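You operate a simulated robot arm through the tools that you are given. There is no shell and no other tool. Be economical: measure what you need, move in short steps, check, and stop when the job is done.

Carry out the task below with a simulated robot arm. There is one attempt and no reset: what you move stays moved.

TASK
Put the brown ring in the white bag at the bag holder.
Fine: stand the bag in the holder, set the bag lever to LOCKED while you load it, then to FREE.
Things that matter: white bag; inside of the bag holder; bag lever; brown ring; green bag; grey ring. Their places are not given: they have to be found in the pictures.

It is judged by the outcome, as a careful person would: the job done as asked, and still so three seconds after it is handed in. It fails if anything else is knocked over, pushed out of place, dropped, spilled or broken.

THE ROBOT
A 7-joint arm with a two-finger parallel gripper, fixed in place. Base frame: the origin is at the foot of the arm, x ahead of it, y to its left, z up; the work surface is at about z = 0.737. Lengths are in m, angles in degrees, forces in N, time in s.
With the tool pointing down near the work surface it reaches from about 0.3 to 0.68 m from the base axis. Its first joint turns from -66.0 to 66.0 degrees. Payload 1.57 kg.
Tool frame: the origin (TCP) lies between the finger pads and is the grasp point; the fingertips stand 0.03 m ahead of it; z points along the fingers, y is the line along which they close. The gripper opens to 0.11 m. The fingers are 0.024 m wide and 0.012 m thick; the gripper's body (0.048 by 0.112 m) begins 0.078 m behind the TCP.
Orientation is that of the tool frame in the base frame, as a unit quaternion [x, y, z, w]. With the fingers straight down and closing along the base's y, the tool's x points along the base's -x, its y along +y and its z along -z.

THE INTERFACE
- The arm moves only by the tool play_rows. Its argument "motion" is a list of rows, each a list of 7 numbers: the shift along the tool's x, y, z in units of 250 mm (1.0 is 250 mm), then the turn, a rotation vector about the tool's x, y, z in units of 45 degrees (1.0 is 45 degrees), then the gripper command, from -1 (fully open) to 1 (shut), values between in proportion. In form: [[x, y, z, wx, wy, wz, fingers], ...]. A call has 1 to 20 rows; each row is the pose to reach, as a shift and turn from the pose commanded when the call began, along the tool's axes at that moment. A call with a number of a shift or a turn outside -1 to 1 is refused whole. A row lasts 0.2 s, in which the tool goes at most 0.05 m and 8.6 degrees; a call with a longer step from one row to the next is refused whole, and so is a gripper value outside its range. A pose out of reach is approached as far as the arm can. The call stops where the force on the tool passes 40 N (or 10 N more than at its start, if that is more) or the arm is blocked; 0.2 s more then pass. The fingers move at their own pace (about 0.108 m/s each) and stop on an object; they squeeze with about 21 N. The grip force told is the motor's: it shows also when the fingers shut on nothing. Time passes only in rows, and 0.2 s behind the last, so rows that repeat a pose let the fingers close. It gives the time, the measured TCP pose, the force on the tool (base axes), the opening and the grip force at its end, in the units of the frame above (readings bear some noise).
- Cameras (640 x 400 px; columns grow to the right, rows downward): "scene" is fixed at [0.1732, -0.4135, 1.386]; the picture's right is [0.59, -0.81, 0.00], its down [-0.59, -0.43, -0.69] and it looks along [0.55, 0.40, -0.73] (base axes); focal length 352 px, centre (320, 200). "wrist" rides on the gripper at [-0.036, 0, -0.08] in the tool frame; the picture's right is [0.00, -1.00, 0.00], its down [0.97, 0.00, -0.24] and it looks along [0.24, 0.00, 0.97] (tool axes); focal length 218 px, centre (320, 200).
- get_image(camera): a new picture of that camera. No time passes.
- measure_at(camera, pixels): for up to 12 pixels [column, row] of the newest picture of that camera ("zoom" is the newest enlarged one), the place [x, y, z] in the base frame of the surface seen there, good to about 0.002 m. No time passes.
- zoom(camera, box): a new picture of the part [left, top, right, bottom] of that camera's present view, enlarged. No time passes.
- close_job(): hands the job in; it is judged then, once.

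Work in short steps. Measure before you move; look again where a grasp or a placing could have gone wrong, and mend it. You have 80 turns and 38 pictures in all, those below and enlarged ones among them. Open the gripper and draw the arm clear of the work before you hand the job in, unless the task says otherwise; then end with one line.

The tools are called after "Call:" as a command line: name --pt "numbers of a row" for each row, then --argument value for the rest, lists and objects as JSON in quotes. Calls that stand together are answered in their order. play_rows: Moves the arm, as the interface text tells. Its arguments: {"type":"object","properties":{"motion":{"type":"array","items":{"type":"array","items":{"type":"number"}}}},"required":["motion"]} The other tools are called the same way: get_image (camera) takes a picture; measure_at (camera, pixels) gives the place of the surface under pixels of a picture; zoom (camera, box) takes an enlarged picture of a part of a camera's view; close_job () hands the job in.

At the start:

```text
t: 0.0
tool_pos: [0.4285, 0.0567, 1.0813]
tcp_rot: [0.0, 1.0, 0.0, 0.001]
contact_force: [-0.4, 0.2, 0.2]
finger_gap: 0.1104
grip_force: 0.2
```

scene: 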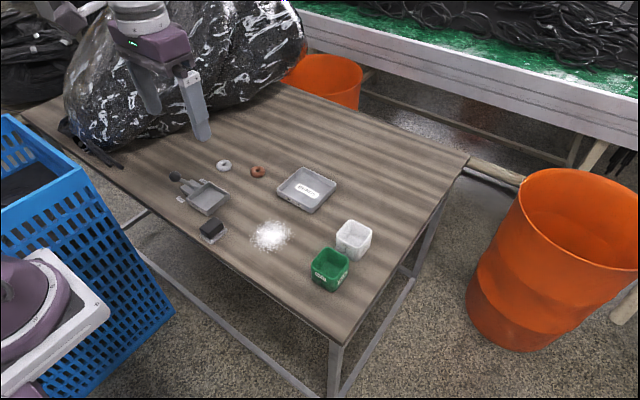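
wrist: 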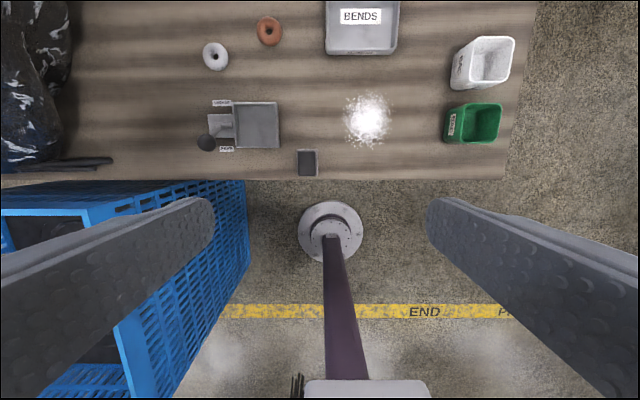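

I start with a closer look at the work area: the holder with the lever at about (205,195), the rings at (224,165) and (258,171), and the bags at (353,238) and (330,268).

Call:
zoom --camera "scene" --box '[150, 140, 310, 260]'

Call:
zoom --camera "wrist" --box '[190, 0, 350, 190]'

Call:
zoom --camera "scene" --box '[270, 200, 400, 300]'

```text
3.33 times, centred on (230, 200) of scene
```

zoom: 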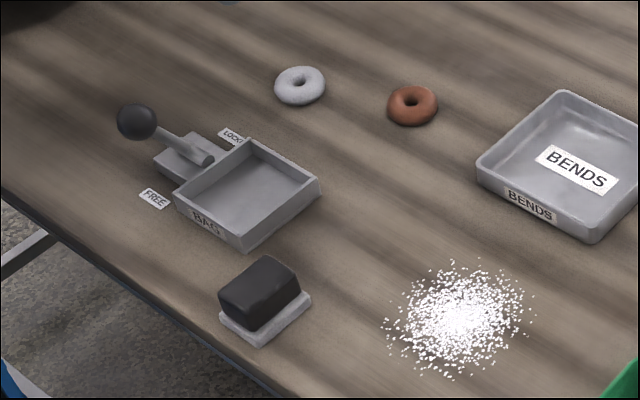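

```text
2.11 times, centred on (270, 95) of wrist
```

zoom: 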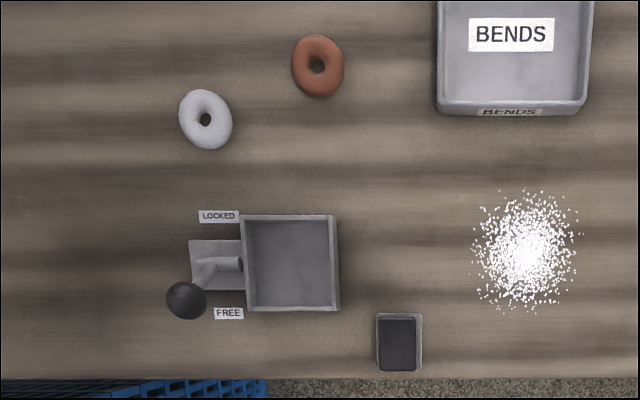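

```text
4.00 times, centred on (335, 250) of scene
```

zoom: 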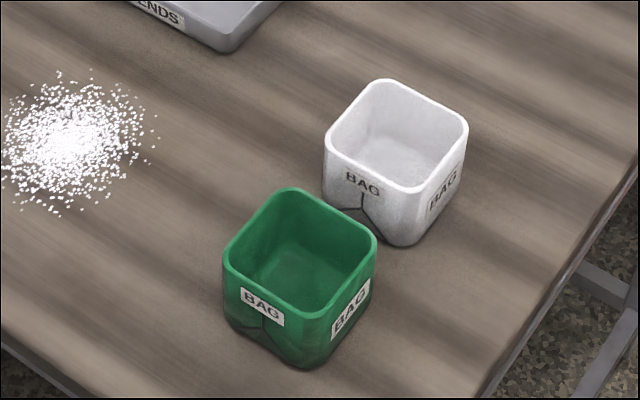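

Measuring the bags in the enlarged picture, and the rings, holder and lever in the scene and wrist pictures.

Call:
measure_at --camera "zoom" --pixels '[[386, 82], [464, 126], [416, 189], [328, 142], [395, 150], [292, 191], [372, 240], [308, 315], [228, 265], [405, 243], [326, 205]]'

Call:
measure_at --camera "wrist" --pixels '[[207, 142], [234, 132], [248, 131], [250, 102], [278, 102], [278, 147], [252, 147], [262, 125], [269, 31], [262, 31], [276, 31], [215, 56]]'

Call:
measure_at --camera "scene" --pixels '[[184, 176], [199, 179], [192, 177], [211, 175], [229, 186], [209, 202], [194, 190], [210, 188], [258, 166], [258, 175], [253, 171], [263, 171]]'

```text
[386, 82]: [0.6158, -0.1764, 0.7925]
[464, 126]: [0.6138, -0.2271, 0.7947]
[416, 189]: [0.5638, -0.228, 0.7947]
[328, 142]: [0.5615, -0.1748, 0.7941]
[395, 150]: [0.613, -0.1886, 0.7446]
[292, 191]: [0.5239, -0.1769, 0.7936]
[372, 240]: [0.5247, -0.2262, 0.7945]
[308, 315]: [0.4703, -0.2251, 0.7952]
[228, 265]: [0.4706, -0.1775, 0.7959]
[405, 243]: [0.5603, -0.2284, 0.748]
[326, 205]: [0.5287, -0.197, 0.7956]
```

```text
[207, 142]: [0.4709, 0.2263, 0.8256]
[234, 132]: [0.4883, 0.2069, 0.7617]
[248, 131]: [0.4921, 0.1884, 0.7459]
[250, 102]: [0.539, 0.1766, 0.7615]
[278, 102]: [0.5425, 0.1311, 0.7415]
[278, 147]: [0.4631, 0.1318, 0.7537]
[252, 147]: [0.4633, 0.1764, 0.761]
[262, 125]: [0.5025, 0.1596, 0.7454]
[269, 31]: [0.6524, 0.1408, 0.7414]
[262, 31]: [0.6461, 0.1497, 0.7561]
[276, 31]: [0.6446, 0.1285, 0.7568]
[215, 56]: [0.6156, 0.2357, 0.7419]
```

```text
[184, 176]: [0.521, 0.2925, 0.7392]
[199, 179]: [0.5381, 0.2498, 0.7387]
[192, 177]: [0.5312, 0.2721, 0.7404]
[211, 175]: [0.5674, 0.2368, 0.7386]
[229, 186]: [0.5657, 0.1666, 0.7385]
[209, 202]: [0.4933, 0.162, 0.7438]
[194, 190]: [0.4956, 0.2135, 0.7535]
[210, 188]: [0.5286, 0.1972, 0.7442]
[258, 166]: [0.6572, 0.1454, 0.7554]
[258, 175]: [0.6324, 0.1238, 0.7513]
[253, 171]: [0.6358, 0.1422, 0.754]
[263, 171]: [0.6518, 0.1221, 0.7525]
```

The lever (knob near (175,178) in the scene) needs a closer look to understand its axis.

Call:
zoom --camera "scene" --box '[160, 160, 240, 220]'

```text
6.67 times, centred on (200, 190) of scene
```

zoom: 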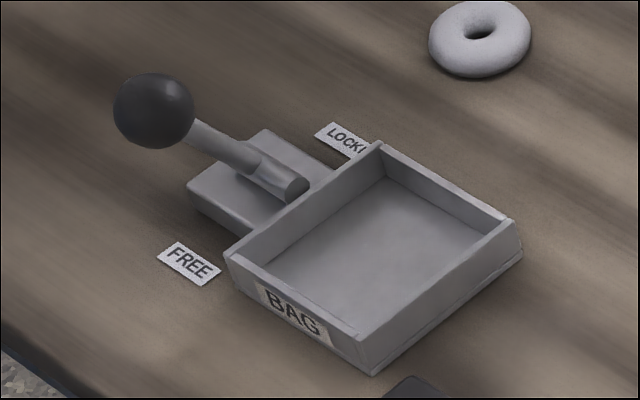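

Call:
measure_at --camera "zoom" --pixels '[[153, 110], [165, 90], [205, 135], [240, 155], [275, 182], [298, 186], [262, 135], [200, 188], [228, 256], [378, 145], [516, 222], [370, 368]]'

```text
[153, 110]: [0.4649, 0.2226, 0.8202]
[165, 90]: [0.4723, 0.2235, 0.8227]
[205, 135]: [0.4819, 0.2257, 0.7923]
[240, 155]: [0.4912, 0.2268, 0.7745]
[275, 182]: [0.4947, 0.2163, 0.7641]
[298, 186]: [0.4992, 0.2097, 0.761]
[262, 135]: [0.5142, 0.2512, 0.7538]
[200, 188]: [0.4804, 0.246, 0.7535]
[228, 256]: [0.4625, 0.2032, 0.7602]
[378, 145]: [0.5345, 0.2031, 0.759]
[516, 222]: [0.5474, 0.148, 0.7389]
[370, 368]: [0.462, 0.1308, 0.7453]
```

The lever's axle runs along y at about (0.502, 0.759), with the knob at about (0.469, 0.23, 0.812) tilted to −x (FREE). The holder's centre is about (0.502, 0.17) and the white bag's is about (0.5885, −0.2015). I'll turn the gripper to close along x so the fingers stay clear of the lever, and move above the bag.

Call:
play_rows --pt "-0.107 -0.15 0 0 0 -0.167 -0.45" --pt "-0.213 -0.3 0 0 0 -0.333 -0.45" --pt "-0.32 -0.45 0 0 0 -0.5 -0.45" --pt "-0.427 -0.6 0 0 0 -0.667 -0.45" --pt "-0.533 -0.75 0 0 0 -0.833 -0.45" --pt "-0.64 -0.9 0 0 0 -1 -0.45"

Call:
play_rows --pt "0 0 0.08 0 0 -0.167 -0.45" --pt "0 0 0.16 0 0 -0.333 -0.45" --pt "0 0 0.24 0 0 -0.5 -0.45" --pt "0 0 0.32 0 0 -0.667 -0.45" --pt "0 0 0.4 0 0 -0.833 -0.45" --pt "0 0 0.5 0 0 -1 -0.45" --pt "0 0 0.5 0 0 -1 -0.45"

```text
t: 1.4
tool_pos: [0.5888, -0.169, 1.083]
tcp_rot: [-0.384, 0.923, 0.001, -0.001]
contact_force: [-0.4, -0.7, 0.7]
finger_gap: 0.0799
grip_force: 0.1
```

```text
t: 3.0
tool_pos: [0.5891, -0.1697, 0.9558]
tcp_rot: [0.707, -0.707, 0.0, -0.002]
contact_force: [0.5, 0.1, 0.1]
finger_gap: 0.0799
grip_force: 0.1
```

The tool is turned; tool x now runs along base −y and tool y along base −x. Centring over the white bag, lowering partway and checking with the wrist camera.

Call:
play_rows --pt "0.064 0.0 0.12 0 0 0 -0.45" --pt "0.128 0.002 0.24 0 0 0 -0.45" --pt "0.128 0.002 0.24 0 0 0 -0.45"

Call:
get_image --camera "wrist"

Call:
get_image --camera "scene"

```text
t: 3.8
tool_pos: [0.5862, -0.2004, 0.8967]
tcp_rot: [0.708, -0.706, 0.0, -0.001]
contact_force: [-0.3, 0.2, -1.1]
finger_gap: 0.08
grip_force: 0.1
```

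```text
31 pictures are left
```

wrist: 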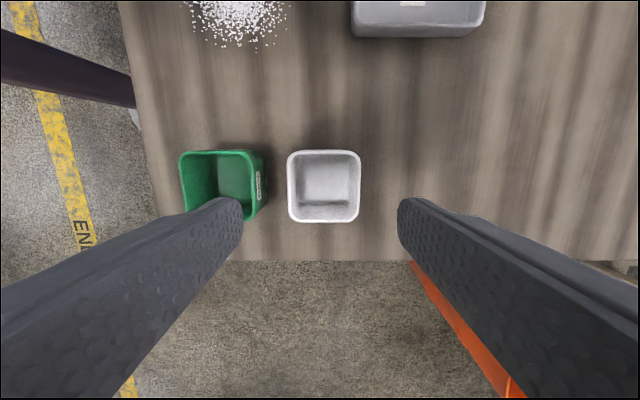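

```text
30 pictures are left
```

scene: 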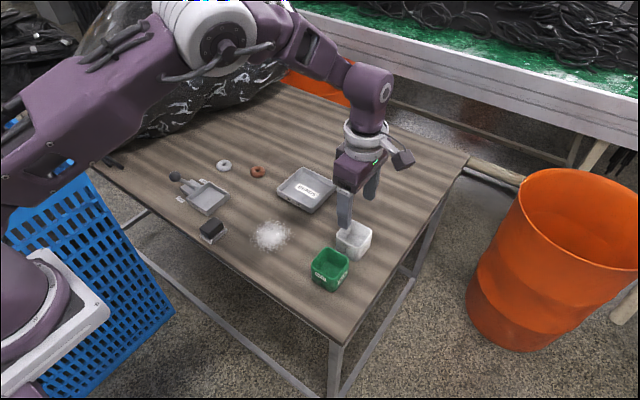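

The white bag (columns 287–361) sits between the fingers. Measuring its rim to set the final offsets.

Call:
measure_at --camera "wrist" --pixels '[[289, 185], [359, 185], [324, 151], [324, 220], [262, 185], [183, 165], [325, 180]]'

```text
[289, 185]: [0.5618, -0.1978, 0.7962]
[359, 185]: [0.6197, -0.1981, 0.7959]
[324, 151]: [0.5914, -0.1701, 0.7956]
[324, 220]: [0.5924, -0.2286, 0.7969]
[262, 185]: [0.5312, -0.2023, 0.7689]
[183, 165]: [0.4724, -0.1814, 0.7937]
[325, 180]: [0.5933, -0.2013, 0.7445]
```

Bag centre (0.5905, −0.199), about 0.06 wide, top at 0.796. Narrowing the opening to 0.074 for clearance from the green bag, then descending to z 0.79 and closing.

Call:
play_rows --pt "-0.006 -0.018 0.0 0 0 0 -0.345" --pt "-0.006 -0.018 0.12 0 0 0 -0.345" --pt "-0.006 -0.018 0.24 0 0 0 -0.345" --pt "-0.006 -0.018 0.34 0 0 0 -0.345" --pt "-0.006 -0.018 0.427 0 0 0 -0.345" --pt "-0.006 -0.018 0.427 0 0 0 -0.345" --pt "-0.006 -0.018 0.427 0 0 0 0.3" --pt "-0.006 -0.018 0.427 0 0 0 0.3" --pt "-0.006 -0.018 0.427 0 0 0 0.3"

```text
t: 5.8
tool_pos: [0.5899, -0.1981, 0.7905]
tcp_rot: [0.707, -0.707, 0.0, -0.001]
contact_force: [0.6, 0.6, -0.2]
finger_gap: 0.0611
grip_force: 21.2
```

Gripped at 0.061 wide with 21 N. Lifting straight up.

Call:
play_rows --pt "0 0 -0.06 0 0 0 0.3" --pt "0 0 -0.18 0 0 0 0.3" --pt "0 0 -0.32 0 0 0 0.3" --pt "0 0 -0.46 0 0 0 0.3" --pt "0 0 -0.46 0 0 0 0.3"

Call:
get_image --camera "scene"

```text
t: 7.0
tool_pos: [0.5946, -0.1993, 0.9041]
tcp_rot: [-0.707, 0.708, 0.0, 0.001]
contact_force: [0.0, 0.0, -0.5]
finger_gap: 0.061
grip_force: 20.9
```

```text
29 pictures are left
```

scene: 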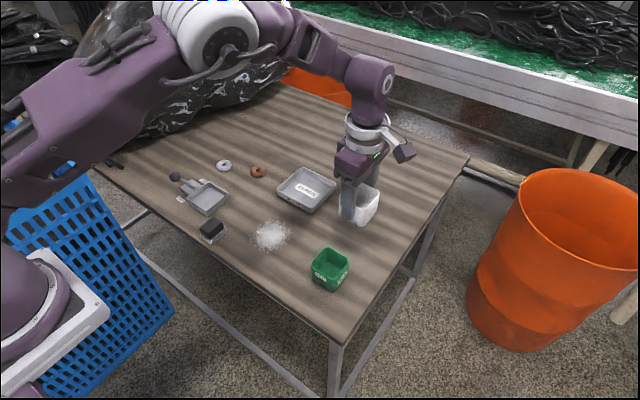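

The bag is held upright. Carrying it to above the holder in two moves.

Call:
play_rows --pt "-0.15 0.04 0 0 0 0 0.3" --pt "-0.3 0.08 0 0 0 0 0.3" --pt "-0.45 0.12 0 0 0 0 0.3" --pt "-0.6 0.16 0 0 0 0 0.3" --pt "-0.75 0.2 0 0 0 0 0.3"

Call:
play_rows --pt "-0.15 0.04 0 0 0 0 0.3" --pt "-0.3 0.08 0 0 0 0 0.3" --pt "-0.45 0.12 0 0 0 0 0.3" --pt "-0.6 0.15 0 0 0 0 0.3" --pt "-0.72 0.15 0 0 0 0 0.3" --pt "-0.72 0.15 0.0 0 0 0 0.3"

Call:
get_image --camera "wrist"

Call:
zoom --camera "scene" --box '[130, 100, 290, 220]'

```text
t: 8.2
tool_pos: [0.5426, -0.0099, 0.9038]
tcp_rot: [-0.707, 0.708, 0.0, 0.0]
contact_force: [0.4, -0.8, -0.2]
finger_gap: 0.0609
grip_force: 21.2
```

```text
t: 9.6
tool_pos: [0.5068, 0.1691, 0.9048]
tcp_rot: [-0.707, 0.708, 0.0, 0.0]
contact_force: [-0.3, -0.2, -0.5]
finger_gap: 0.0613
grip_force: 20.7
```

```text
28 pictures are left
```

wrist: 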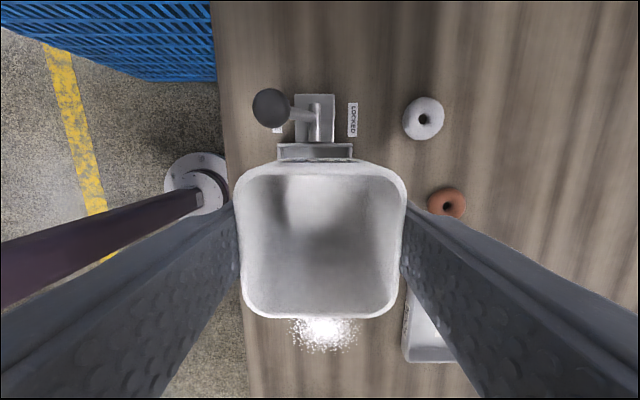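

```text
3.33 times, centred on (210, 160) of scene
```

zoom: 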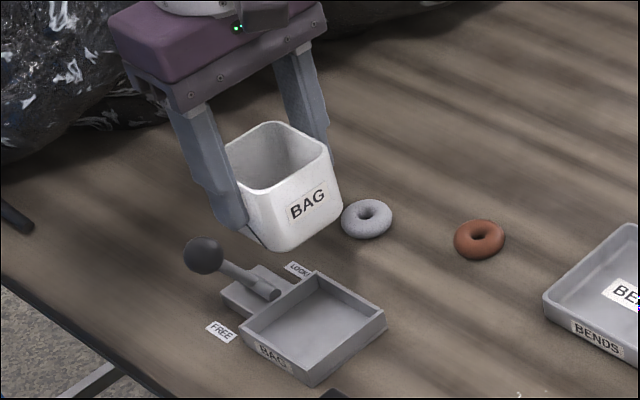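

Measuring the bag in hand and the holder walls in these views, for precise centring.

Call:
measure_at --camera "wrist" --pixels '[[280, 146], [351, 146], [315, 145], [315, 150], [283, 155], [347, 155], [241, 230], [402, 230], [320, 162], [320, 314], [270, 106]]'

Call:
measure_at --camera "zoom" --pixels '[[240, 331], [317, 272], [384, 314], [310, 374], [314, 281], [373, 316], [309, 368], [253, 331], [310, 325], [281, 302], [345, 347], [350, 297]]'

```text
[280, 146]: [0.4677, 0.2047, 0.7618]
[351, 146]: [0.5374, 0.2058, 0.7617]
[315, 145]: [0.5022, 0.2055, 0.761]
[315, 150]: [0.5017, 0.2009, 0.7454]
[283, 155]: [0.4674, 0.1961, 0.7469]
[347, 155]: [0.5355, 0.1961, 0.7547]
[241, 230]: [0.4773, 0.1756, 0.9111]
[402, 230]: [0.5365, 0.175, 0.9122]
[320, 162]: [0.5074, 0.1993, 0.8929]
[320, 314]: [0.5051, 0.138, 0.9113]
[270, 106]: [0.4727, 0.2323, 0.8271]
```

```text
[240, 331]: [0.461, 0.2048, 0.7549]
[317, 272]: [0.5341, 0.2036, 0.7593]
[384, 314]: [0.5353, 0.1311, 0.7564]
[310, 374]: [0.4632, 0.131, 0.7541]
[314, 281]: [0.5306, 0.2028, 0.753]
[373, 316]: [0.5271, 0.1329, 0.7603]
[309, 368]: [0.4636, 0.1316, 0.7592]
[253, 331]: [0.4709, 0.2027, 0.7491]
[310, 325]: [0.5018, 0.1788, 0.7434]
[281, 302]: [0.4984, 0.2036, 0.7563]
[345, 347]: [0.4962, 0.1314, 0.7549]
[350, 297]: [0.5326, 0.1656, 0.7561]
```

The bag needs about −0.005 in x to centre on the holder (0.502, 0.168). Shifting and lowering to just above the rim.

Call:
play_rows --pt "0.002 0.02 0.1 0 0 0 0.3" --pt "0.002 0.02 0.2 0 0 0 0.3" --pt "0.002 0.02 0.3 0 0 0 0.3" --pt "0.002 0.02 0.3 0 0 0 0.3"

Call:
zoom --camera "scene" --box '[150, 130, 270, 220]'

Call:
get_image --camera "wrist"

```text
t: 10.6
tool_pos: [0.4995, 0.1669, 0.8287]
tcp_rot: [0.707, -0.707, -0.001, 0.001]
contact_force: [0.9, -0.2, -0.8]
finger_gap: 0.061
grip_force: 21.2
```

```text
4.44 times, centred on (210, 175) of scene
```

zoom: 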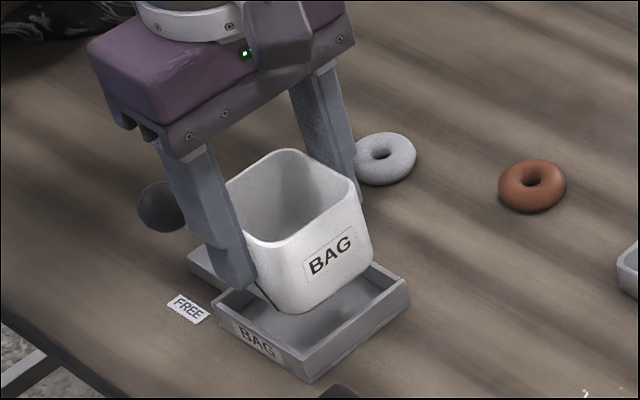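

```text
25 pictures are left
```

wrist: 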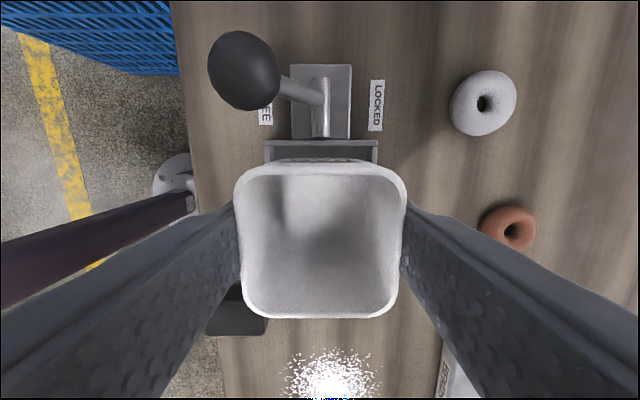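

Call:
measure_at --camera "wrist" --pixels '[[265, 143], [375, 143], [320, 142], [320, 158], [241, 230], [402, 230], [320, 315]]'

Call:
measure_at --camera "zoom" --pixels '[[345, 340], [380, 312], [310, 280], [345, 265], [365, 240], [300, 304], [402, 290]]'

```text
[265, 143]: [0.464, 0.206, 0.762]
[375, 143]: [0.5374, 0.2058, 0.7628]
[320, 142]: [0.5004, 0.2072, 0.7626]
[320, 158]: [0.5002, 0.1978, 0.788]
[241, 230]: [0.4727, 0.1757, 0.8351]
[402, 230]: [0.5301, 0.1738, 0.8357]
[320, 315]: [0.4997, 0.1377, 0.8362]
```

```text
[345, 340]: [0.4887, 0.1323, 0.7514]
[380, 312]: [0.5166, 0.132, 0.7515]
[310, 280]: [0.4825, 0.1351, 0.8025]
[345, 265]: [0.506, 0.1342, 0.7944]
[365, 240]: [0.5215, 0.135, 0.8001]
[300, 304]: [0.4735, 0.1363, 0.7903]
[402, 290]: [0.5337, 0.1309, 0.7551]
```

Bag and holder agree in x; y needs +0.0015. Lowering slowly by 0.031 onto the holder floor.

Call:
play_rows --pt "-0.006 0 0.02 0 0 0 0.3" --pt "-0.006 0 0.05 0 0 0 0.3" --pt "-0.006 0 0.075 0 0 0 0.3" --pt "-0.006 0 0.1 0 0 0 0.3" --pt "-0.006 0 0.118 0 0 0 0.3" --pt "-0.006 0 0.118 0 0 0 0.3"

Call:
zoom --camera "scene" --box '[150, 130, 270, 220]'

```text
t: 12.0
tool_pos: [0.5003, 0.1693, 0.7999]
tcp_rot: [-0.707, 0.707, -0.001, -0.001]
contact_force: [0.3, -0.5, -0.2]
finger_gap: 0.061
grip_force: 20.8
```

```text
4.44 times, centred on (210, 175) of scene
```

zoom: 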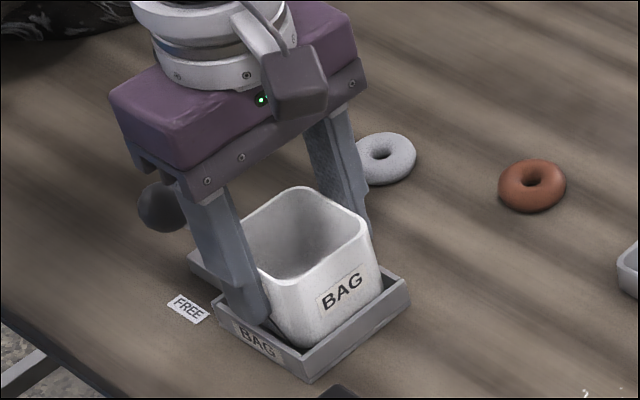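

The bag is inside the rim with no contact force. Lowering until light contact.

Call:
play_rows --pt "0 0 0.006 0 0 0 0.3" --pt "0 0 0.012 0 0 0 0.3"

```text
t: 12.6
tool_pos: [0.5016, 0.1679, 0.7968]
tcp_rot: [-0.706, 0.708, 0.001, 0.0]
contact_force: [0.2, 0.2, 0.2]
finger_gap: 0.061
grip_force: 21.1
```

Call:
play_rows --pt "0 0 0.005 0 0 0 0.3" --pt "0 0 0.01 0 0 0 0.3"

Call:
zoom --camera "scene" --box '[170, 155, 250, 215]'

```text
t: 13.2
tool_pos: [0.4992, 0.1694, 0.7946]
tcp_rot: [-0.707, 0.707, -0.001, 0.001]
contact_force: [0.1, -0.5, -0.6]
finger_gap: 0.061
grip_force: 20.6
```

```text
6.67 times, centred on (210, 185) of scene
```

zoom: 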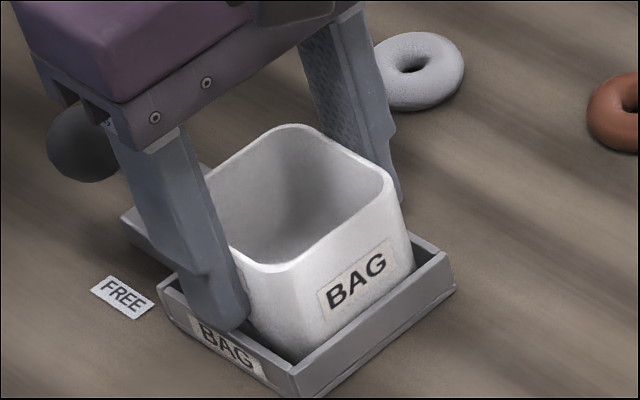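

Call:
measure_at --camera "zoom" --pixels '[[340, 230], [292, 268], [388, 195], [290, 127], [240, 322], [295, 362]]'

```text
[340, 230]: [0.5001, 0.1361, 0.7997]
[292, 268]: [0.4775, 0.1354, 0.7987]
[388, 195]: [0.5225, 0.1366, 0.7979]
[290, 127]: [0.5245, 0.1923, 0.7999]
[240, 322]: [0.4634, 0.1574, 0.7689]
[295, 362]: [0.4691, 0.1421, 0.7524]
```

The bag top is at 0.80, so its bottom is at floor level. Releasing to a modest opening and rising.

Call:
play_rows --pt "0 0 0 0 0 0 -0.2" --pt "0 0 0 0 0 0 -0.35" --pt "0 0 0 0 0 0 -0.4" --pt "0 0 -0.06 0 0 0 -0.4" --pt "0 0 -0.2 0 0 0 -0.4" --pt "0 0 -0.4 0 0 0 -0.4" --pt "0 0 -0.5 0 0 0 -0.4"

Call:
get_image --camera "wrist"

Call:
zoom --camera "scene" --box '[150, 145, 250, 220]'

```text
t: 14.8
tool_pos: [0.5029, 0.171, 0.9225]
tcp_rot: [0.707, -0.707, 0.0, 0.0]
contact_force: [0.2, -0.2, -0.7]
finger_gap: 0.0771
grip_force: 0.0
```

```text
22 pictures are left
```

wrist: 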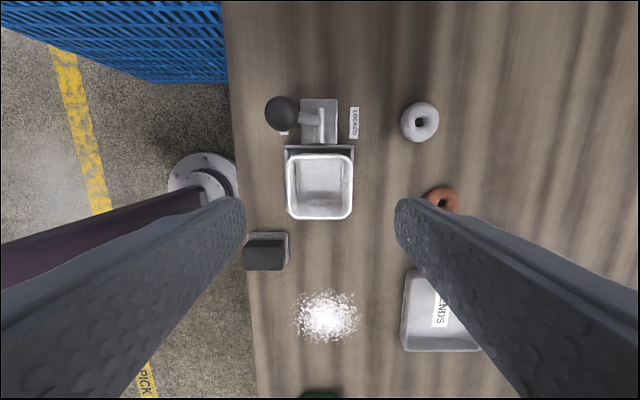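

```text
5.33 times, centred on (200, 182) of scene
```

zoom: 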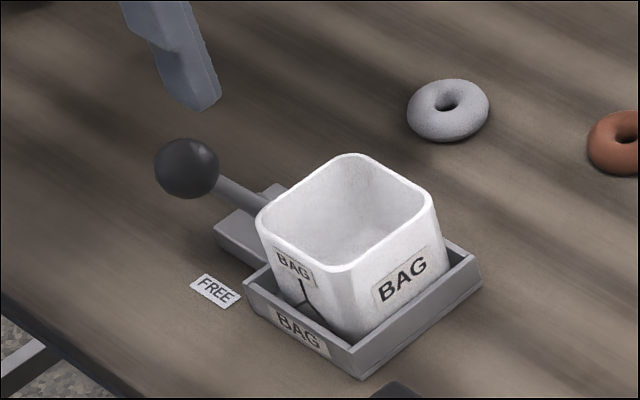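

The bag stands square in the holder; the lever is still at FREE. Closing the fingers and going to the −x side of the knob (beside it at (0.43, 0.233)), then down.

Call:
play_rows --pt "-0.064 0.072 0 0 0 0 1" --pt "-0.128 0.15 0 0 0 0 1" --pt "-0.2 0.23 0 0 0 0 1" --pt "-0.256 0.3 0 0 0 0 1" --pt "-0.256 0.3 0.1 0 0 0 1" --pt "-0.256 0.3 0.2 0 0 0 1" --pt "-0.256 0.3 0.3 0 0 0 1" --pt "-0.256 0.3 0.4 0 0 0 1" --pt "-0.256 0.3 0.4 0 0 0 1"

Call:
get_image --camera "wrist"

Call:
zoom --camera "scene" --box '[130, 130, 250, 220]'

```text
t: 16.8
tool_pos: [0.4252, 0.2336, 0.8191]
tcp_rot: [-0.707, 0.707, 0.0, 0.001]
contact_force: [-0.7, 0.4, -0.8]
finger_gap: 0.0
grip_force: 21.1
```

```text
20 pictures are left
```

wrist: 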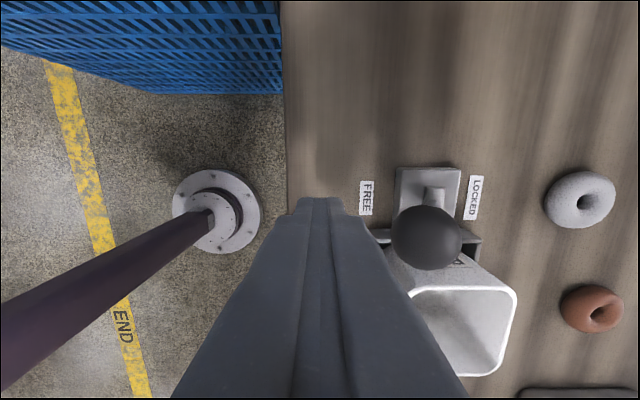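

```text
4.44 times, centred on (190, 175) of scene
```

zoom: 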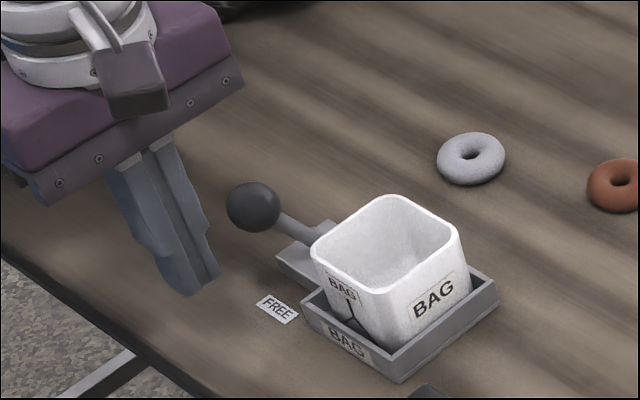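

Fingers are beside the knob. Pushing along +x in small steps to a bit over the lever's middle.

Call:
play_rows --pt "0 -0.05 0 0 0 0 1" --pt "0 -0.09 0 0 0 0 1" --pt "0 -0.13 0 0 0 0 1" --pt "0 -0.17 0 0 0 0 1" --pt "0 -0.21 0 0 0 0 1" --pt "0 -0.25 0 0 0 0 1" --pt "0 -0.28 0 0 0 0 1"

Call:
zoom --camera "scene" --box '[130, 130, 250, 220]'

```text
t: 17.8
tool_pos: [0.4634, 0.2346, 0.8232]
tcp_rot: [0.707, -0.707, 0.0, -0.001]
contact_force: [-4.5, -1.7, 12.8]
finger_gap: 0.0001
grip_force: 21.7
stopped in row 4: the force on the tool passed its limit (the readings are from after the stop); the commanded pose is now the measured one
```

```text
4.44 times, centred on (190, 175) of scene
```

zoom: 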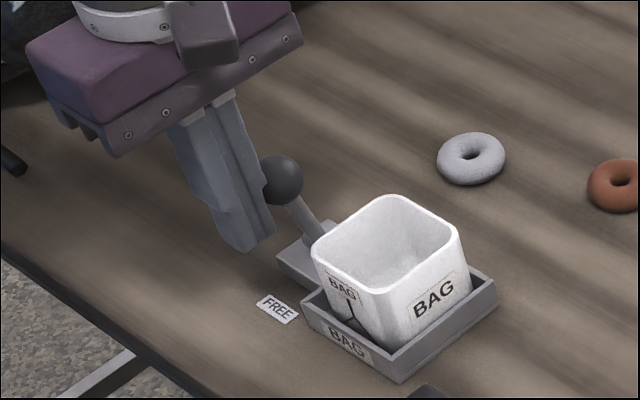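

The lever moved (knob now nearer upright), but the push hit the force limit. Continuing in finer steps.

Call:
play_rows --pt "0 -0.01 0 0 0 0 1" --pt "0 -0.025 0 0 0 0 1" --pt "0 -0.04 0 0 0 0 1" --pt "0 -0.055 0 0 0 0 1" --pt "0 -0.07 0 0 0 0 1" --pt "0 -0.085 0 0 0 0 1" --pt "0 -0.1 0 0 0 0 1" --pt "0 -0.115 0 0 0 0 1" --pt "0 -0.13 0 0 0 0 1" --pt "0 -0.145 0 0 0 0 1"

Call:
zoom --camera "scene" --box '[130, 130, 250, 220]'

```text
t: 19.9
tool_pos: [0.5, 0.2351, 0.821]
tcp_rot: [0.707, -0.707, 0.001, -0.001]
contact_force: [-1.0, -0.4, 0.5]
finger_gap: 0.0001
grip_force: 21.5
```

```text
4.44 times, centred on (190, 175) of scene
```

zoom: 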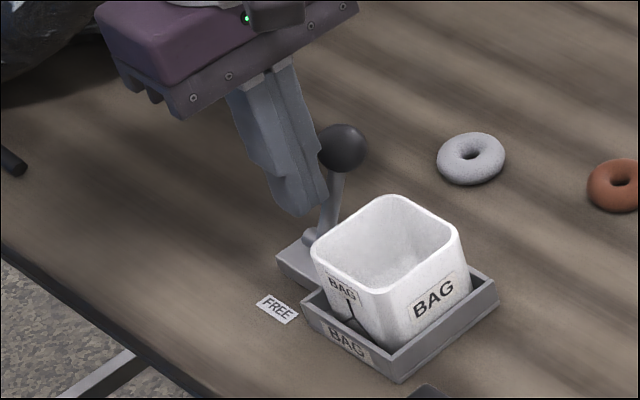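

The lever is past centre and pushes easily. Going on gently to its end stop.

Call:
play_rows --pt "0 -0.015 0 0 0 0 1" --pt "0 -0.025 0 0 0 0 1" --pt "0 -0.035 0 0 0 0 1" --pt "0 -0.045 0 0 0 0 1" --pt "0 -0.055 0 0 0 0 1"

Call:
zoom --camera "scene" --box '[130, 130, 250, 220]'

```text
t: 20.8
tool_pos: [0.5029, 0.2343, 0.8212]
tcp_rot: [-0.707, 0.707, 0.003, -0.005]
contact_force: [-13.2, -2.8, 18.5]
finger_gap: 0.0
grip_force: 20.9
stopped in row 4: the force on the tool passed its limit (the readings are from after the stop); the commanded pose is now the measured one
```

```text
4.44 times, centred on (190, 175) of scene
```

zoom: 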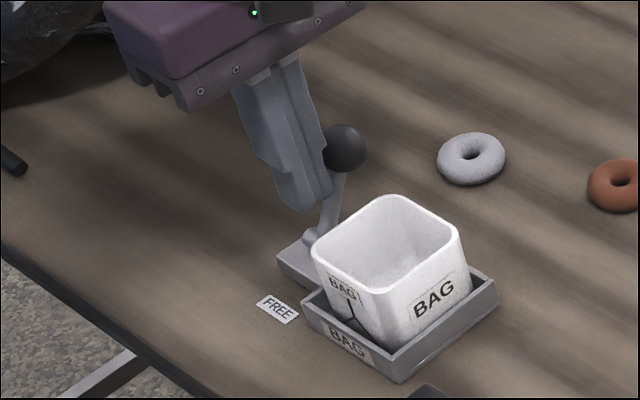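

Call:
measure_at --camera "zoom" --pixels '[[345, 148], [350, 130], [332, 200], [320, 230], [340, 172]]'

Call:
play_rows --pt "0 0.06 0 0 0 0 1" --pt "0 0.16 0 0 0 0 1" --pt "0 0.16 -0.15 0 0 0 1" --pt "0 0.16 -0.3 0 0 0 1" --pt "0 0.16 -0.45 0 0 0 1"

Call:
get_image --camera "wrist"

Call:
zoom --camera "scene" --box '[150, 140, 250, 215]'

```text
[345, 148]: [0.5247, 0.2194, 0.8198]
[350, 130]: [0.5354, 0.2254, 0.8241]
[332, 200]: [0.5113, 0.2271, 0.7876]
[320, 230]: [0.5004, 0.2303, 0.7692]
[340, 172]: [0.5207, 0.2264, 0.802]
```

```text
t: 22.0
tool_pos: [0.4635, 0.2349, 0.9329]
tcp_rot: [-0.707, 0.707, 0.002, -0.004]
contact_force: [-0.2, 0.0, 0.4]
finger_gap: 0.0
grip_force: 21.2
```

```text
15 pictures are left
```

wrist: 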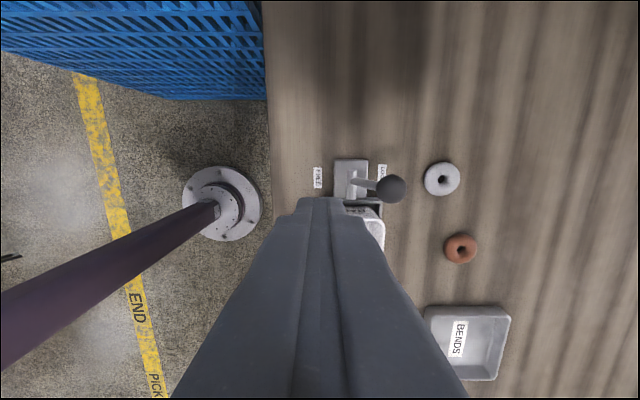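

```text
5.33 times, centred on (200, 178) of scene
```

zoom: 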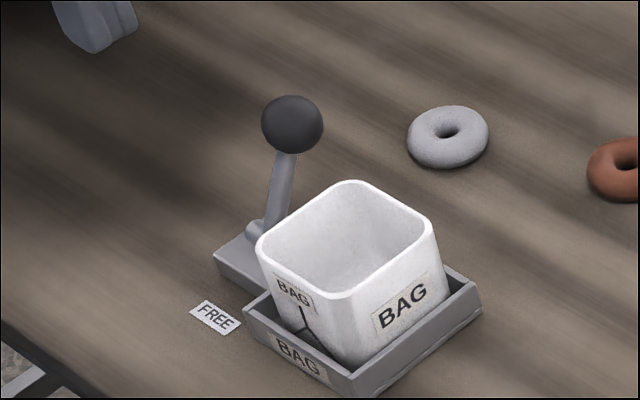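

The lever rests at its LOCKED stop (knob about (0.529, 0.228, 0.812), symmetric with FREE). Measuring the brown ring at (461,248) and moving to above it.

Call:
measure_at --camera "wrist" --pixels '[[461, 237], [461, 259], [448, 248], [473, 248], [445, 249], [477, 248], [427, 310]]'

Call:
play_rows --pt "0.06 -0.14 0 0 0 0 -0.27" --pt "0.13 -0.28 0 0 0 0 -0.27" --pt "0.2 -0.42 0 0 0 0 -0.27" --pt "0.3 -0.58 0 0 0 0 -0.27" --pt "0.39 -0.72 0 0 0 0 -0.27" --pt "0.39 -0.72 0.12 0 0 0 -0.27" --pt "0.39 -0.72 0.24 0 0 0 -0.27" --pt "0.39 -0.72 0.24 0 0 0 -0.27"

Call:
get_image --camera "wrist"

```text
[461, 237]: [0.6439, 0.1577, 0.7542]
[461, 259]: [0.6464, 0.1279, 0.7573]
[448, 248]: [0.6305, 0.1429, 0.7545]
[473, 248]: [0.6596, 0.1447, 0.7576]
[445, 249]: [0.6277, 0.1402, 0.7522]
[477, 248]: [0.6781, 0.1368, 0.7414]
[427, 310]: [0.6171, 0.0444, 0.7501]
```

```text
t: 23.8
tool_pos: [0.6432, 0.1386, 0.8708]
tcp_rot: [0.708, -0.706, -0.002, 0.004]
contact_force: [0.0, 0.0, 0.1]
finger_gap: 0.0698
grip_force: 0.1
```

```text
13 pictures are left
```

wrist: 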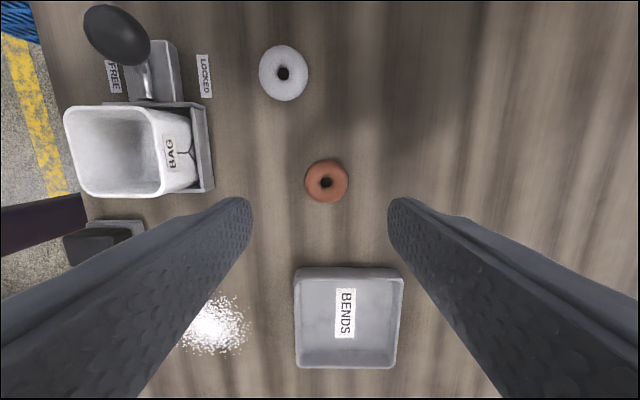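

Call:
measure_at --camera "wrist" --pixels '[[308, 181], [345, 181], [326, 163], [326, 200], [326, 182], [315, 181], [338, 181]]'

```text
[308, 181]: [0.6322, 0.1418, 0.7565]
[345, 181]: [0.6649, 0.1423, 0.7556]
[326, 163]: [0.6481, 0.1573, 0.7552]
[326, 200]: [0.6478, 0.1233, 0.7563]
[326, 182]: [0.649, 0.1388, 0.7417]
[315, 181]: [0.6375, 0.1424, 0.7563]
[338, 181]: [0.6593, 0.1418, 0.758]
```

Ring centre (0.648, 0.141), top at 0.758, about 0.04 across. Descending so the tips are about 4 mm above the table, then closing.

Call:
play_rows --pt "-0.01 -0.02 0.1 0 0 0 -0.27" --pt "-0.01 -0.02 0.2 0 0 0 -0.27" --pt "-0.01 -0.02 0.3 0 0 0 -0.27" --pt "-0.01 -0.02 0.37 0 0 0 -0.27" --pt "-0.01 -0.02 0.396 0 0 0 -0.27" --pt "-0.01 -0.02 0.396 0 0 0 0.1" --pt "-0.01 -0.02 0.396 0 0 0 0.6" --pt "-0.01 -0.02 0.396 0 0 0 0.6" --pt "-0.01 -0.02 0.396 0 0 0 0.6"

```text
t: 25.8
tool_pos: [0.6491, 0.1398, 0.774]
tcp_rot: [0.707, -0.707, -0.002, 0.004]
contact_force: [-0.4, 0.3, 1.0]
finger_gap: 0.0411
grip_force: 21.2
```

Ring gripped at 0.041. Lifting, then carrying it over the bag.

Call:
play_rows --pt "0 0 -0.08 0 0 0 0.6" --pt "0 0 -0.24 0 0 0 0.6" --pt "0 0 -0.4 0 0 0 0.6" --pt "0 0 -0.5 0 0 0 0.6" --pt "-0.03 0.15 -0.5 0 0 0 0.6" --pt "-0.06 0.3 -0.5 0 0 0 0.6" --pt "-0.1 0.45 -0.5 0 0 0 0.6" --pt "-0.112 0.59 -0.5 0 0 0 0.6" --pt "-0.112 0.59 -0.4 0 0 0 0.6" --pt "-0.112 0.59 -0.4 0 0 0 0.6"

Call:
get_image --camera "wrist"

Call:
zoom --camera "scene" --box '[150, 120, 270, 210]'

```text
t: 28.0
tool_pos: [0.5005, 0.1671, 0.8755]
tcp_rot: [-0.707, 0.707, 0.003, -0.005]
contact_force: [-0.9, 0.8, -1.1]
finger_gap: 0.0414
grip_force: 21.0
```

```text
12 pictures are left
```

wrist: 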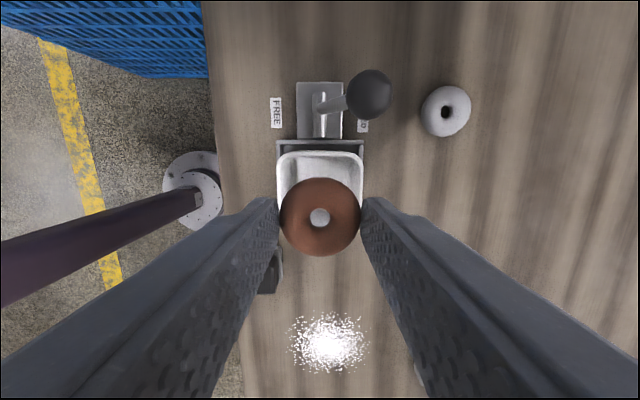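

```text
4.44 times, centred on (210, 165) of scene
```

zoom: 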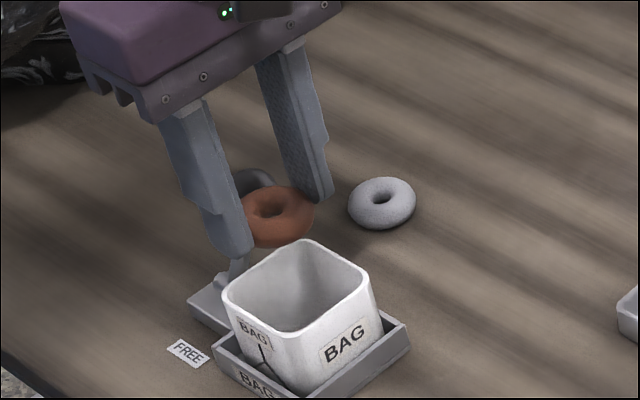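

Call:
measure_at --camera "wrist" --pixels '[[320, 181], [320, 252], [283, 217], [358, 217], [279, 175], [361, 175], [320, 152]]'

Call:
measure_at --camera "zoom" --pixels '[[304, 241], [368, 280], [290, 332], [225, 293]]'

```text
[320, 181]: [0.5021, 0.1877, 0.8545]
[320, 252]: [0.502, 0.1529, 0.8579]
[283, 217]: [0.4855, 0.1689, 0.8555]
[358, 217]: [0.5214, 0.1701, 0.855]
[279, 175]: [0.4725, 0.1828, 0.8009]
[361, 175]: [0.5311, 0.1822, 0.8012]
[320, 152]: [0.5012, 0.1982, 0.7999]
```

```text
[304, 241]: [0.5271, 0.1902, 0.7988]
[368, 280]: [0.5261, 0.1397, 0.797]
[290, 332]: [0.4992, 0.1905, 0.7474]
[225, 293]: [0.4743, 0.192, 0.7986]
```

The ring is centred within 2 mm of the bag. Lowering until the tips are just above the bag's rim, then releasing.

Call:
play_rows --pt "0.008 0.005 0.05 0 0 0 0.6" --pt "0.008 0.005 0.1 0 0 0 0.6" --pt "0.008 0.005 0.14 0 0 0 0.6" --pt "0.008 0.005 0.16 0 0 0 0.6" --pt "0.008 0.005 0.16 0 0 0 0.6" --pt "0.008 0.005 0.16 0 0 0 0" --pt "0.008 0.005 0.16 0 0 0 -0.2" --pt "0.008 0.005 0.16 0 0 0 -0.2" --pt "0.008 0.005 0.05 0 0 0 -0.2" --pt "0.008 0.005 -0.1 0 0 0 -0.2" --pt "0.008 0.005 -0.25 0 0 0 -0.2"

Call:
get_image --camera "wrist"

```text
t: 30.4
tool_pos: [0.5013, 0.1652, 0.9382]
tcp_rot: [0.707, -0.707, -0.001, 0.004]
contact_force: [-0.2, -0.1, 0.4]
finger_gap: 0.0661
grip_force: 0.1
```

```text
10 pictures are left
```

wrist: 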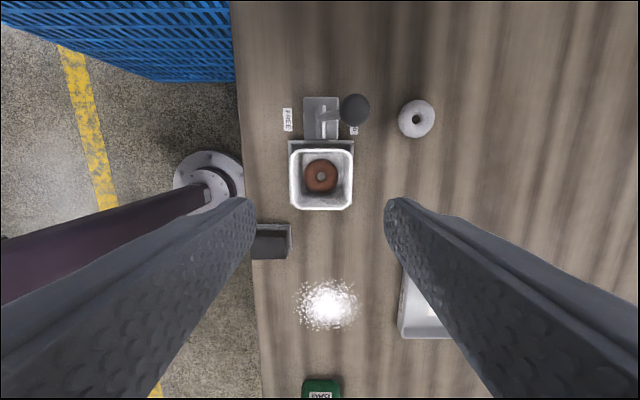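

The brown ring lies flat in the bag. Closing the fingers and going to the +x side of the knob to bring the lever back to FREE.

Call:
play_rows --pt "-0.07 -0.08 0 0 0 0 1" --pt "-0.14 -0.16 0 0 0 0 1" --pt "-0.21 -0.24 0 0 0 0 1" --pt "-0.275 -0.31 0 0 0 0 1" --pt "-0.275 -0.31 0.12 0 0 0 1" --pt "-0.275 -0.31 0.24 0 0 0 1" --pt "-0.275 -0.31 0.36 0 0 0 1" --pt "-0.275 -0.31 0.47 0 0 0 1" --pt "-0.275 -0.31 0.47 0 0 0 1"

Call:
zoom --camera "scene" --box '[150, 120, 270, 210]'

```text
t: 32.4
tool_pos: [0.579, 0.2331, 0.8195]
tcp_rot: [-0.707, 0.707, 0.002, -0.005]
contact_force: [-0.2, -0.6, 0.1]
finger_gap: 0.0
grip_force: 21.0
```

```text
4.44 times, centred on (210, 165) of scene
```

zoom: 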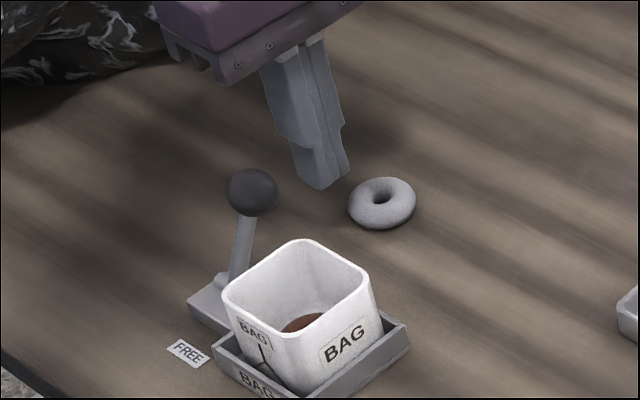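

Clear of the grey ring. Approaching and pushing along −x in fine steps.

Call:
play_rows --pt "0 0.04 0 0 0 0 1" --pt "0 0.08 0 0 0 0 1" --pt "0 0.095 0 0 0 0 1" --pt "0 0.11 0 0 0 0 1" --pt "0 0.125 0 0 0 0 1" --pt "0 0.14 0 0 0 0 1" --pt "0 0.155 0 0 0 0 1" --pt "0 0.17 0 0 0 0 1" --pt "0 0.185 0 0 0 0 1" --pt "0 0.2 0 0 0 0 1" --pt "0 0.215 0 0 0 0 1" --pt "0 0.23 0 0 0 0 1" --pt "0 0.245 0 0 0 0 1" --pt "0 0.26 0 0 0 0 1" --pt "0 0.275 0 0 0 0 1" --pt "0 0.29 0 0 0 0 1" --pt "0 0.305 0 0 0 0 1" --pt "0 0.32 0 0 0 0 1"

```text
t: 34.2
tool_pos: [0.5404, 0.234, 0.8223]
tcp_rot: [0.707, -0.707, 0.0, 0.0]
contact_force: [1.9, -1.0, 4.4]
finger_gap: 0.0
grip_force: 21.3
stopped in row 8: the force on the tool passed its limit (the readings are from after the stop); the commanded pose is now the measured one
```

As on the way in, the force limit tripped near the detent. Continuing in fine steps.

Call:
play_rows --pt "0 0.01 0 0 0 0 1" --pt "0 0.025 0 0 0 0 1" --pt "0 0.04 0 0 0 0 1" --pt "0 0.055 0 0 0 0 1" --pt "0 0.07 0 0 0 0 1" --pt "0 0.085 0 0 0 0 1" --pt "0 0.1 0 0 0 0 1" --pt "0 0.115 0 0 0 0 1" --pt "0 0.13 0 0 0 0 1" --pt "0 0.145 0 0 0 0 1" --pt "0 0.155 0 0 0 0 1" --pt "0 0.165 0 0 0 0 1"

Call:
zoom --camera "scene" --box '[150, 120, 270, 210]'

```text
t: 36.8
tool_pos: [0.4981, 0.2337, 0.821]
tcp_rot: [-0.707, 0.707, 0.0, -0.001]
contact_force: [-0.4, 0.0, 0.6]
finger_gap: 0.0
grip_force: 21.3
```

```text
4.44 times, centred on (210, 165) of scene
```

zoom: 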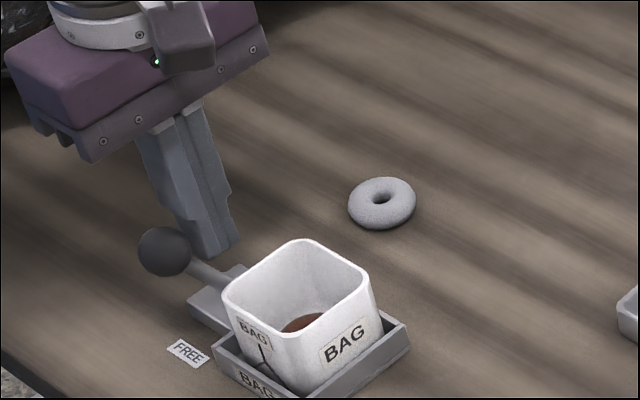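

The lever is nearly or fully at FREE. Nudging gently to its stop, then retreating up and away.

Call:
play_rows --pt "0 0.01 0 0 0 0 1" --pt "0 0.02 0 0 0 0 1" --pt "0 0.03 0 0 0 0 1" --pt "0 0.036 0 0 0 0 1"

Call:
play_rows --pt "0 -0.05 0 0 0 0 1" --pt "0 -0.1 0 0 0 0 1" --pt "0 -0.1 -0.15 0 0 0 1" --pt "0 -0.1 -0.3 0 0 0 1" --pt "0 -0.1 -0.45 0 0 0 1" --pt "0.1 -0.1 -0.6 0 0 0 0" --pt "0.25 -0.1 -0.7 0 0 0 -0.5" --pt "0.4 -0.1 -0.8 0 0 0 -1" --pt "0.4 -0.1 -0.8 0 0 0 -1"

Call:
get_image --camera "scene"

Call:
zoom --camera "scene" --box '[150, 145, 250, 220]'

```text
t: 37.7
tool_pos: [0.4963, 0.2325, 0.8236]
tcp_rot: [0.707, -0.707, 0.003, -0.008]
contact_force: [6.6, -0.4, 2.3]
finger_gap: 0.0
grip_force: 21.1
stopped in row 4: the force on the tool passed its limit (the readings are from after the stop); the commanded pose is now the measured one
```

```text
t: 39.7
tool_pos: [0.5195, 0.1297, 1.0222]
tcp_rot: [0.708, -0.707, 0.002, -0.005]
contact_force: [0.0, 0.6, 0.5]
finger_gap: 0.11
grip_force: 0.1
```

```text
7 pictures are left
```

scene: 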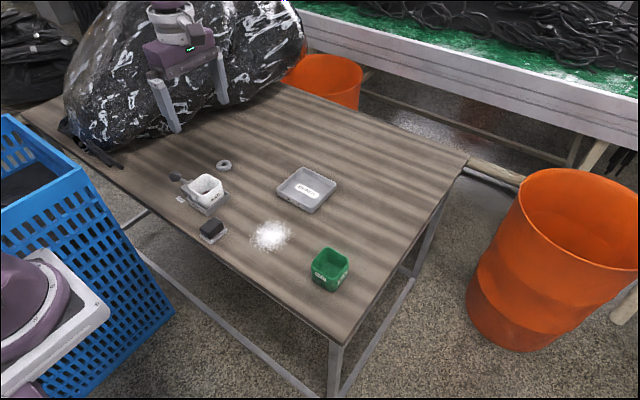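

```text
5.33 times, centred on (200, 182) of scene
```

zoom: 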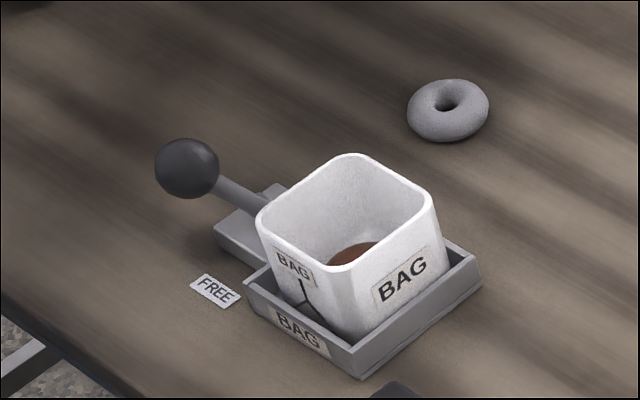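

The lever knob is back at the same pixel as at the start (FREE). The ring is in the white bag, the bag stands in the holder, everything else is in place, and the gripper is open and clear. Handing in.

Call:
close_job

```text
The job is handed in.
```

The brown ring is in the white bag, which stands in the bag holder; the lever was set to LOCKED while I loaded it and is now back at FREE, and the job is handed in.
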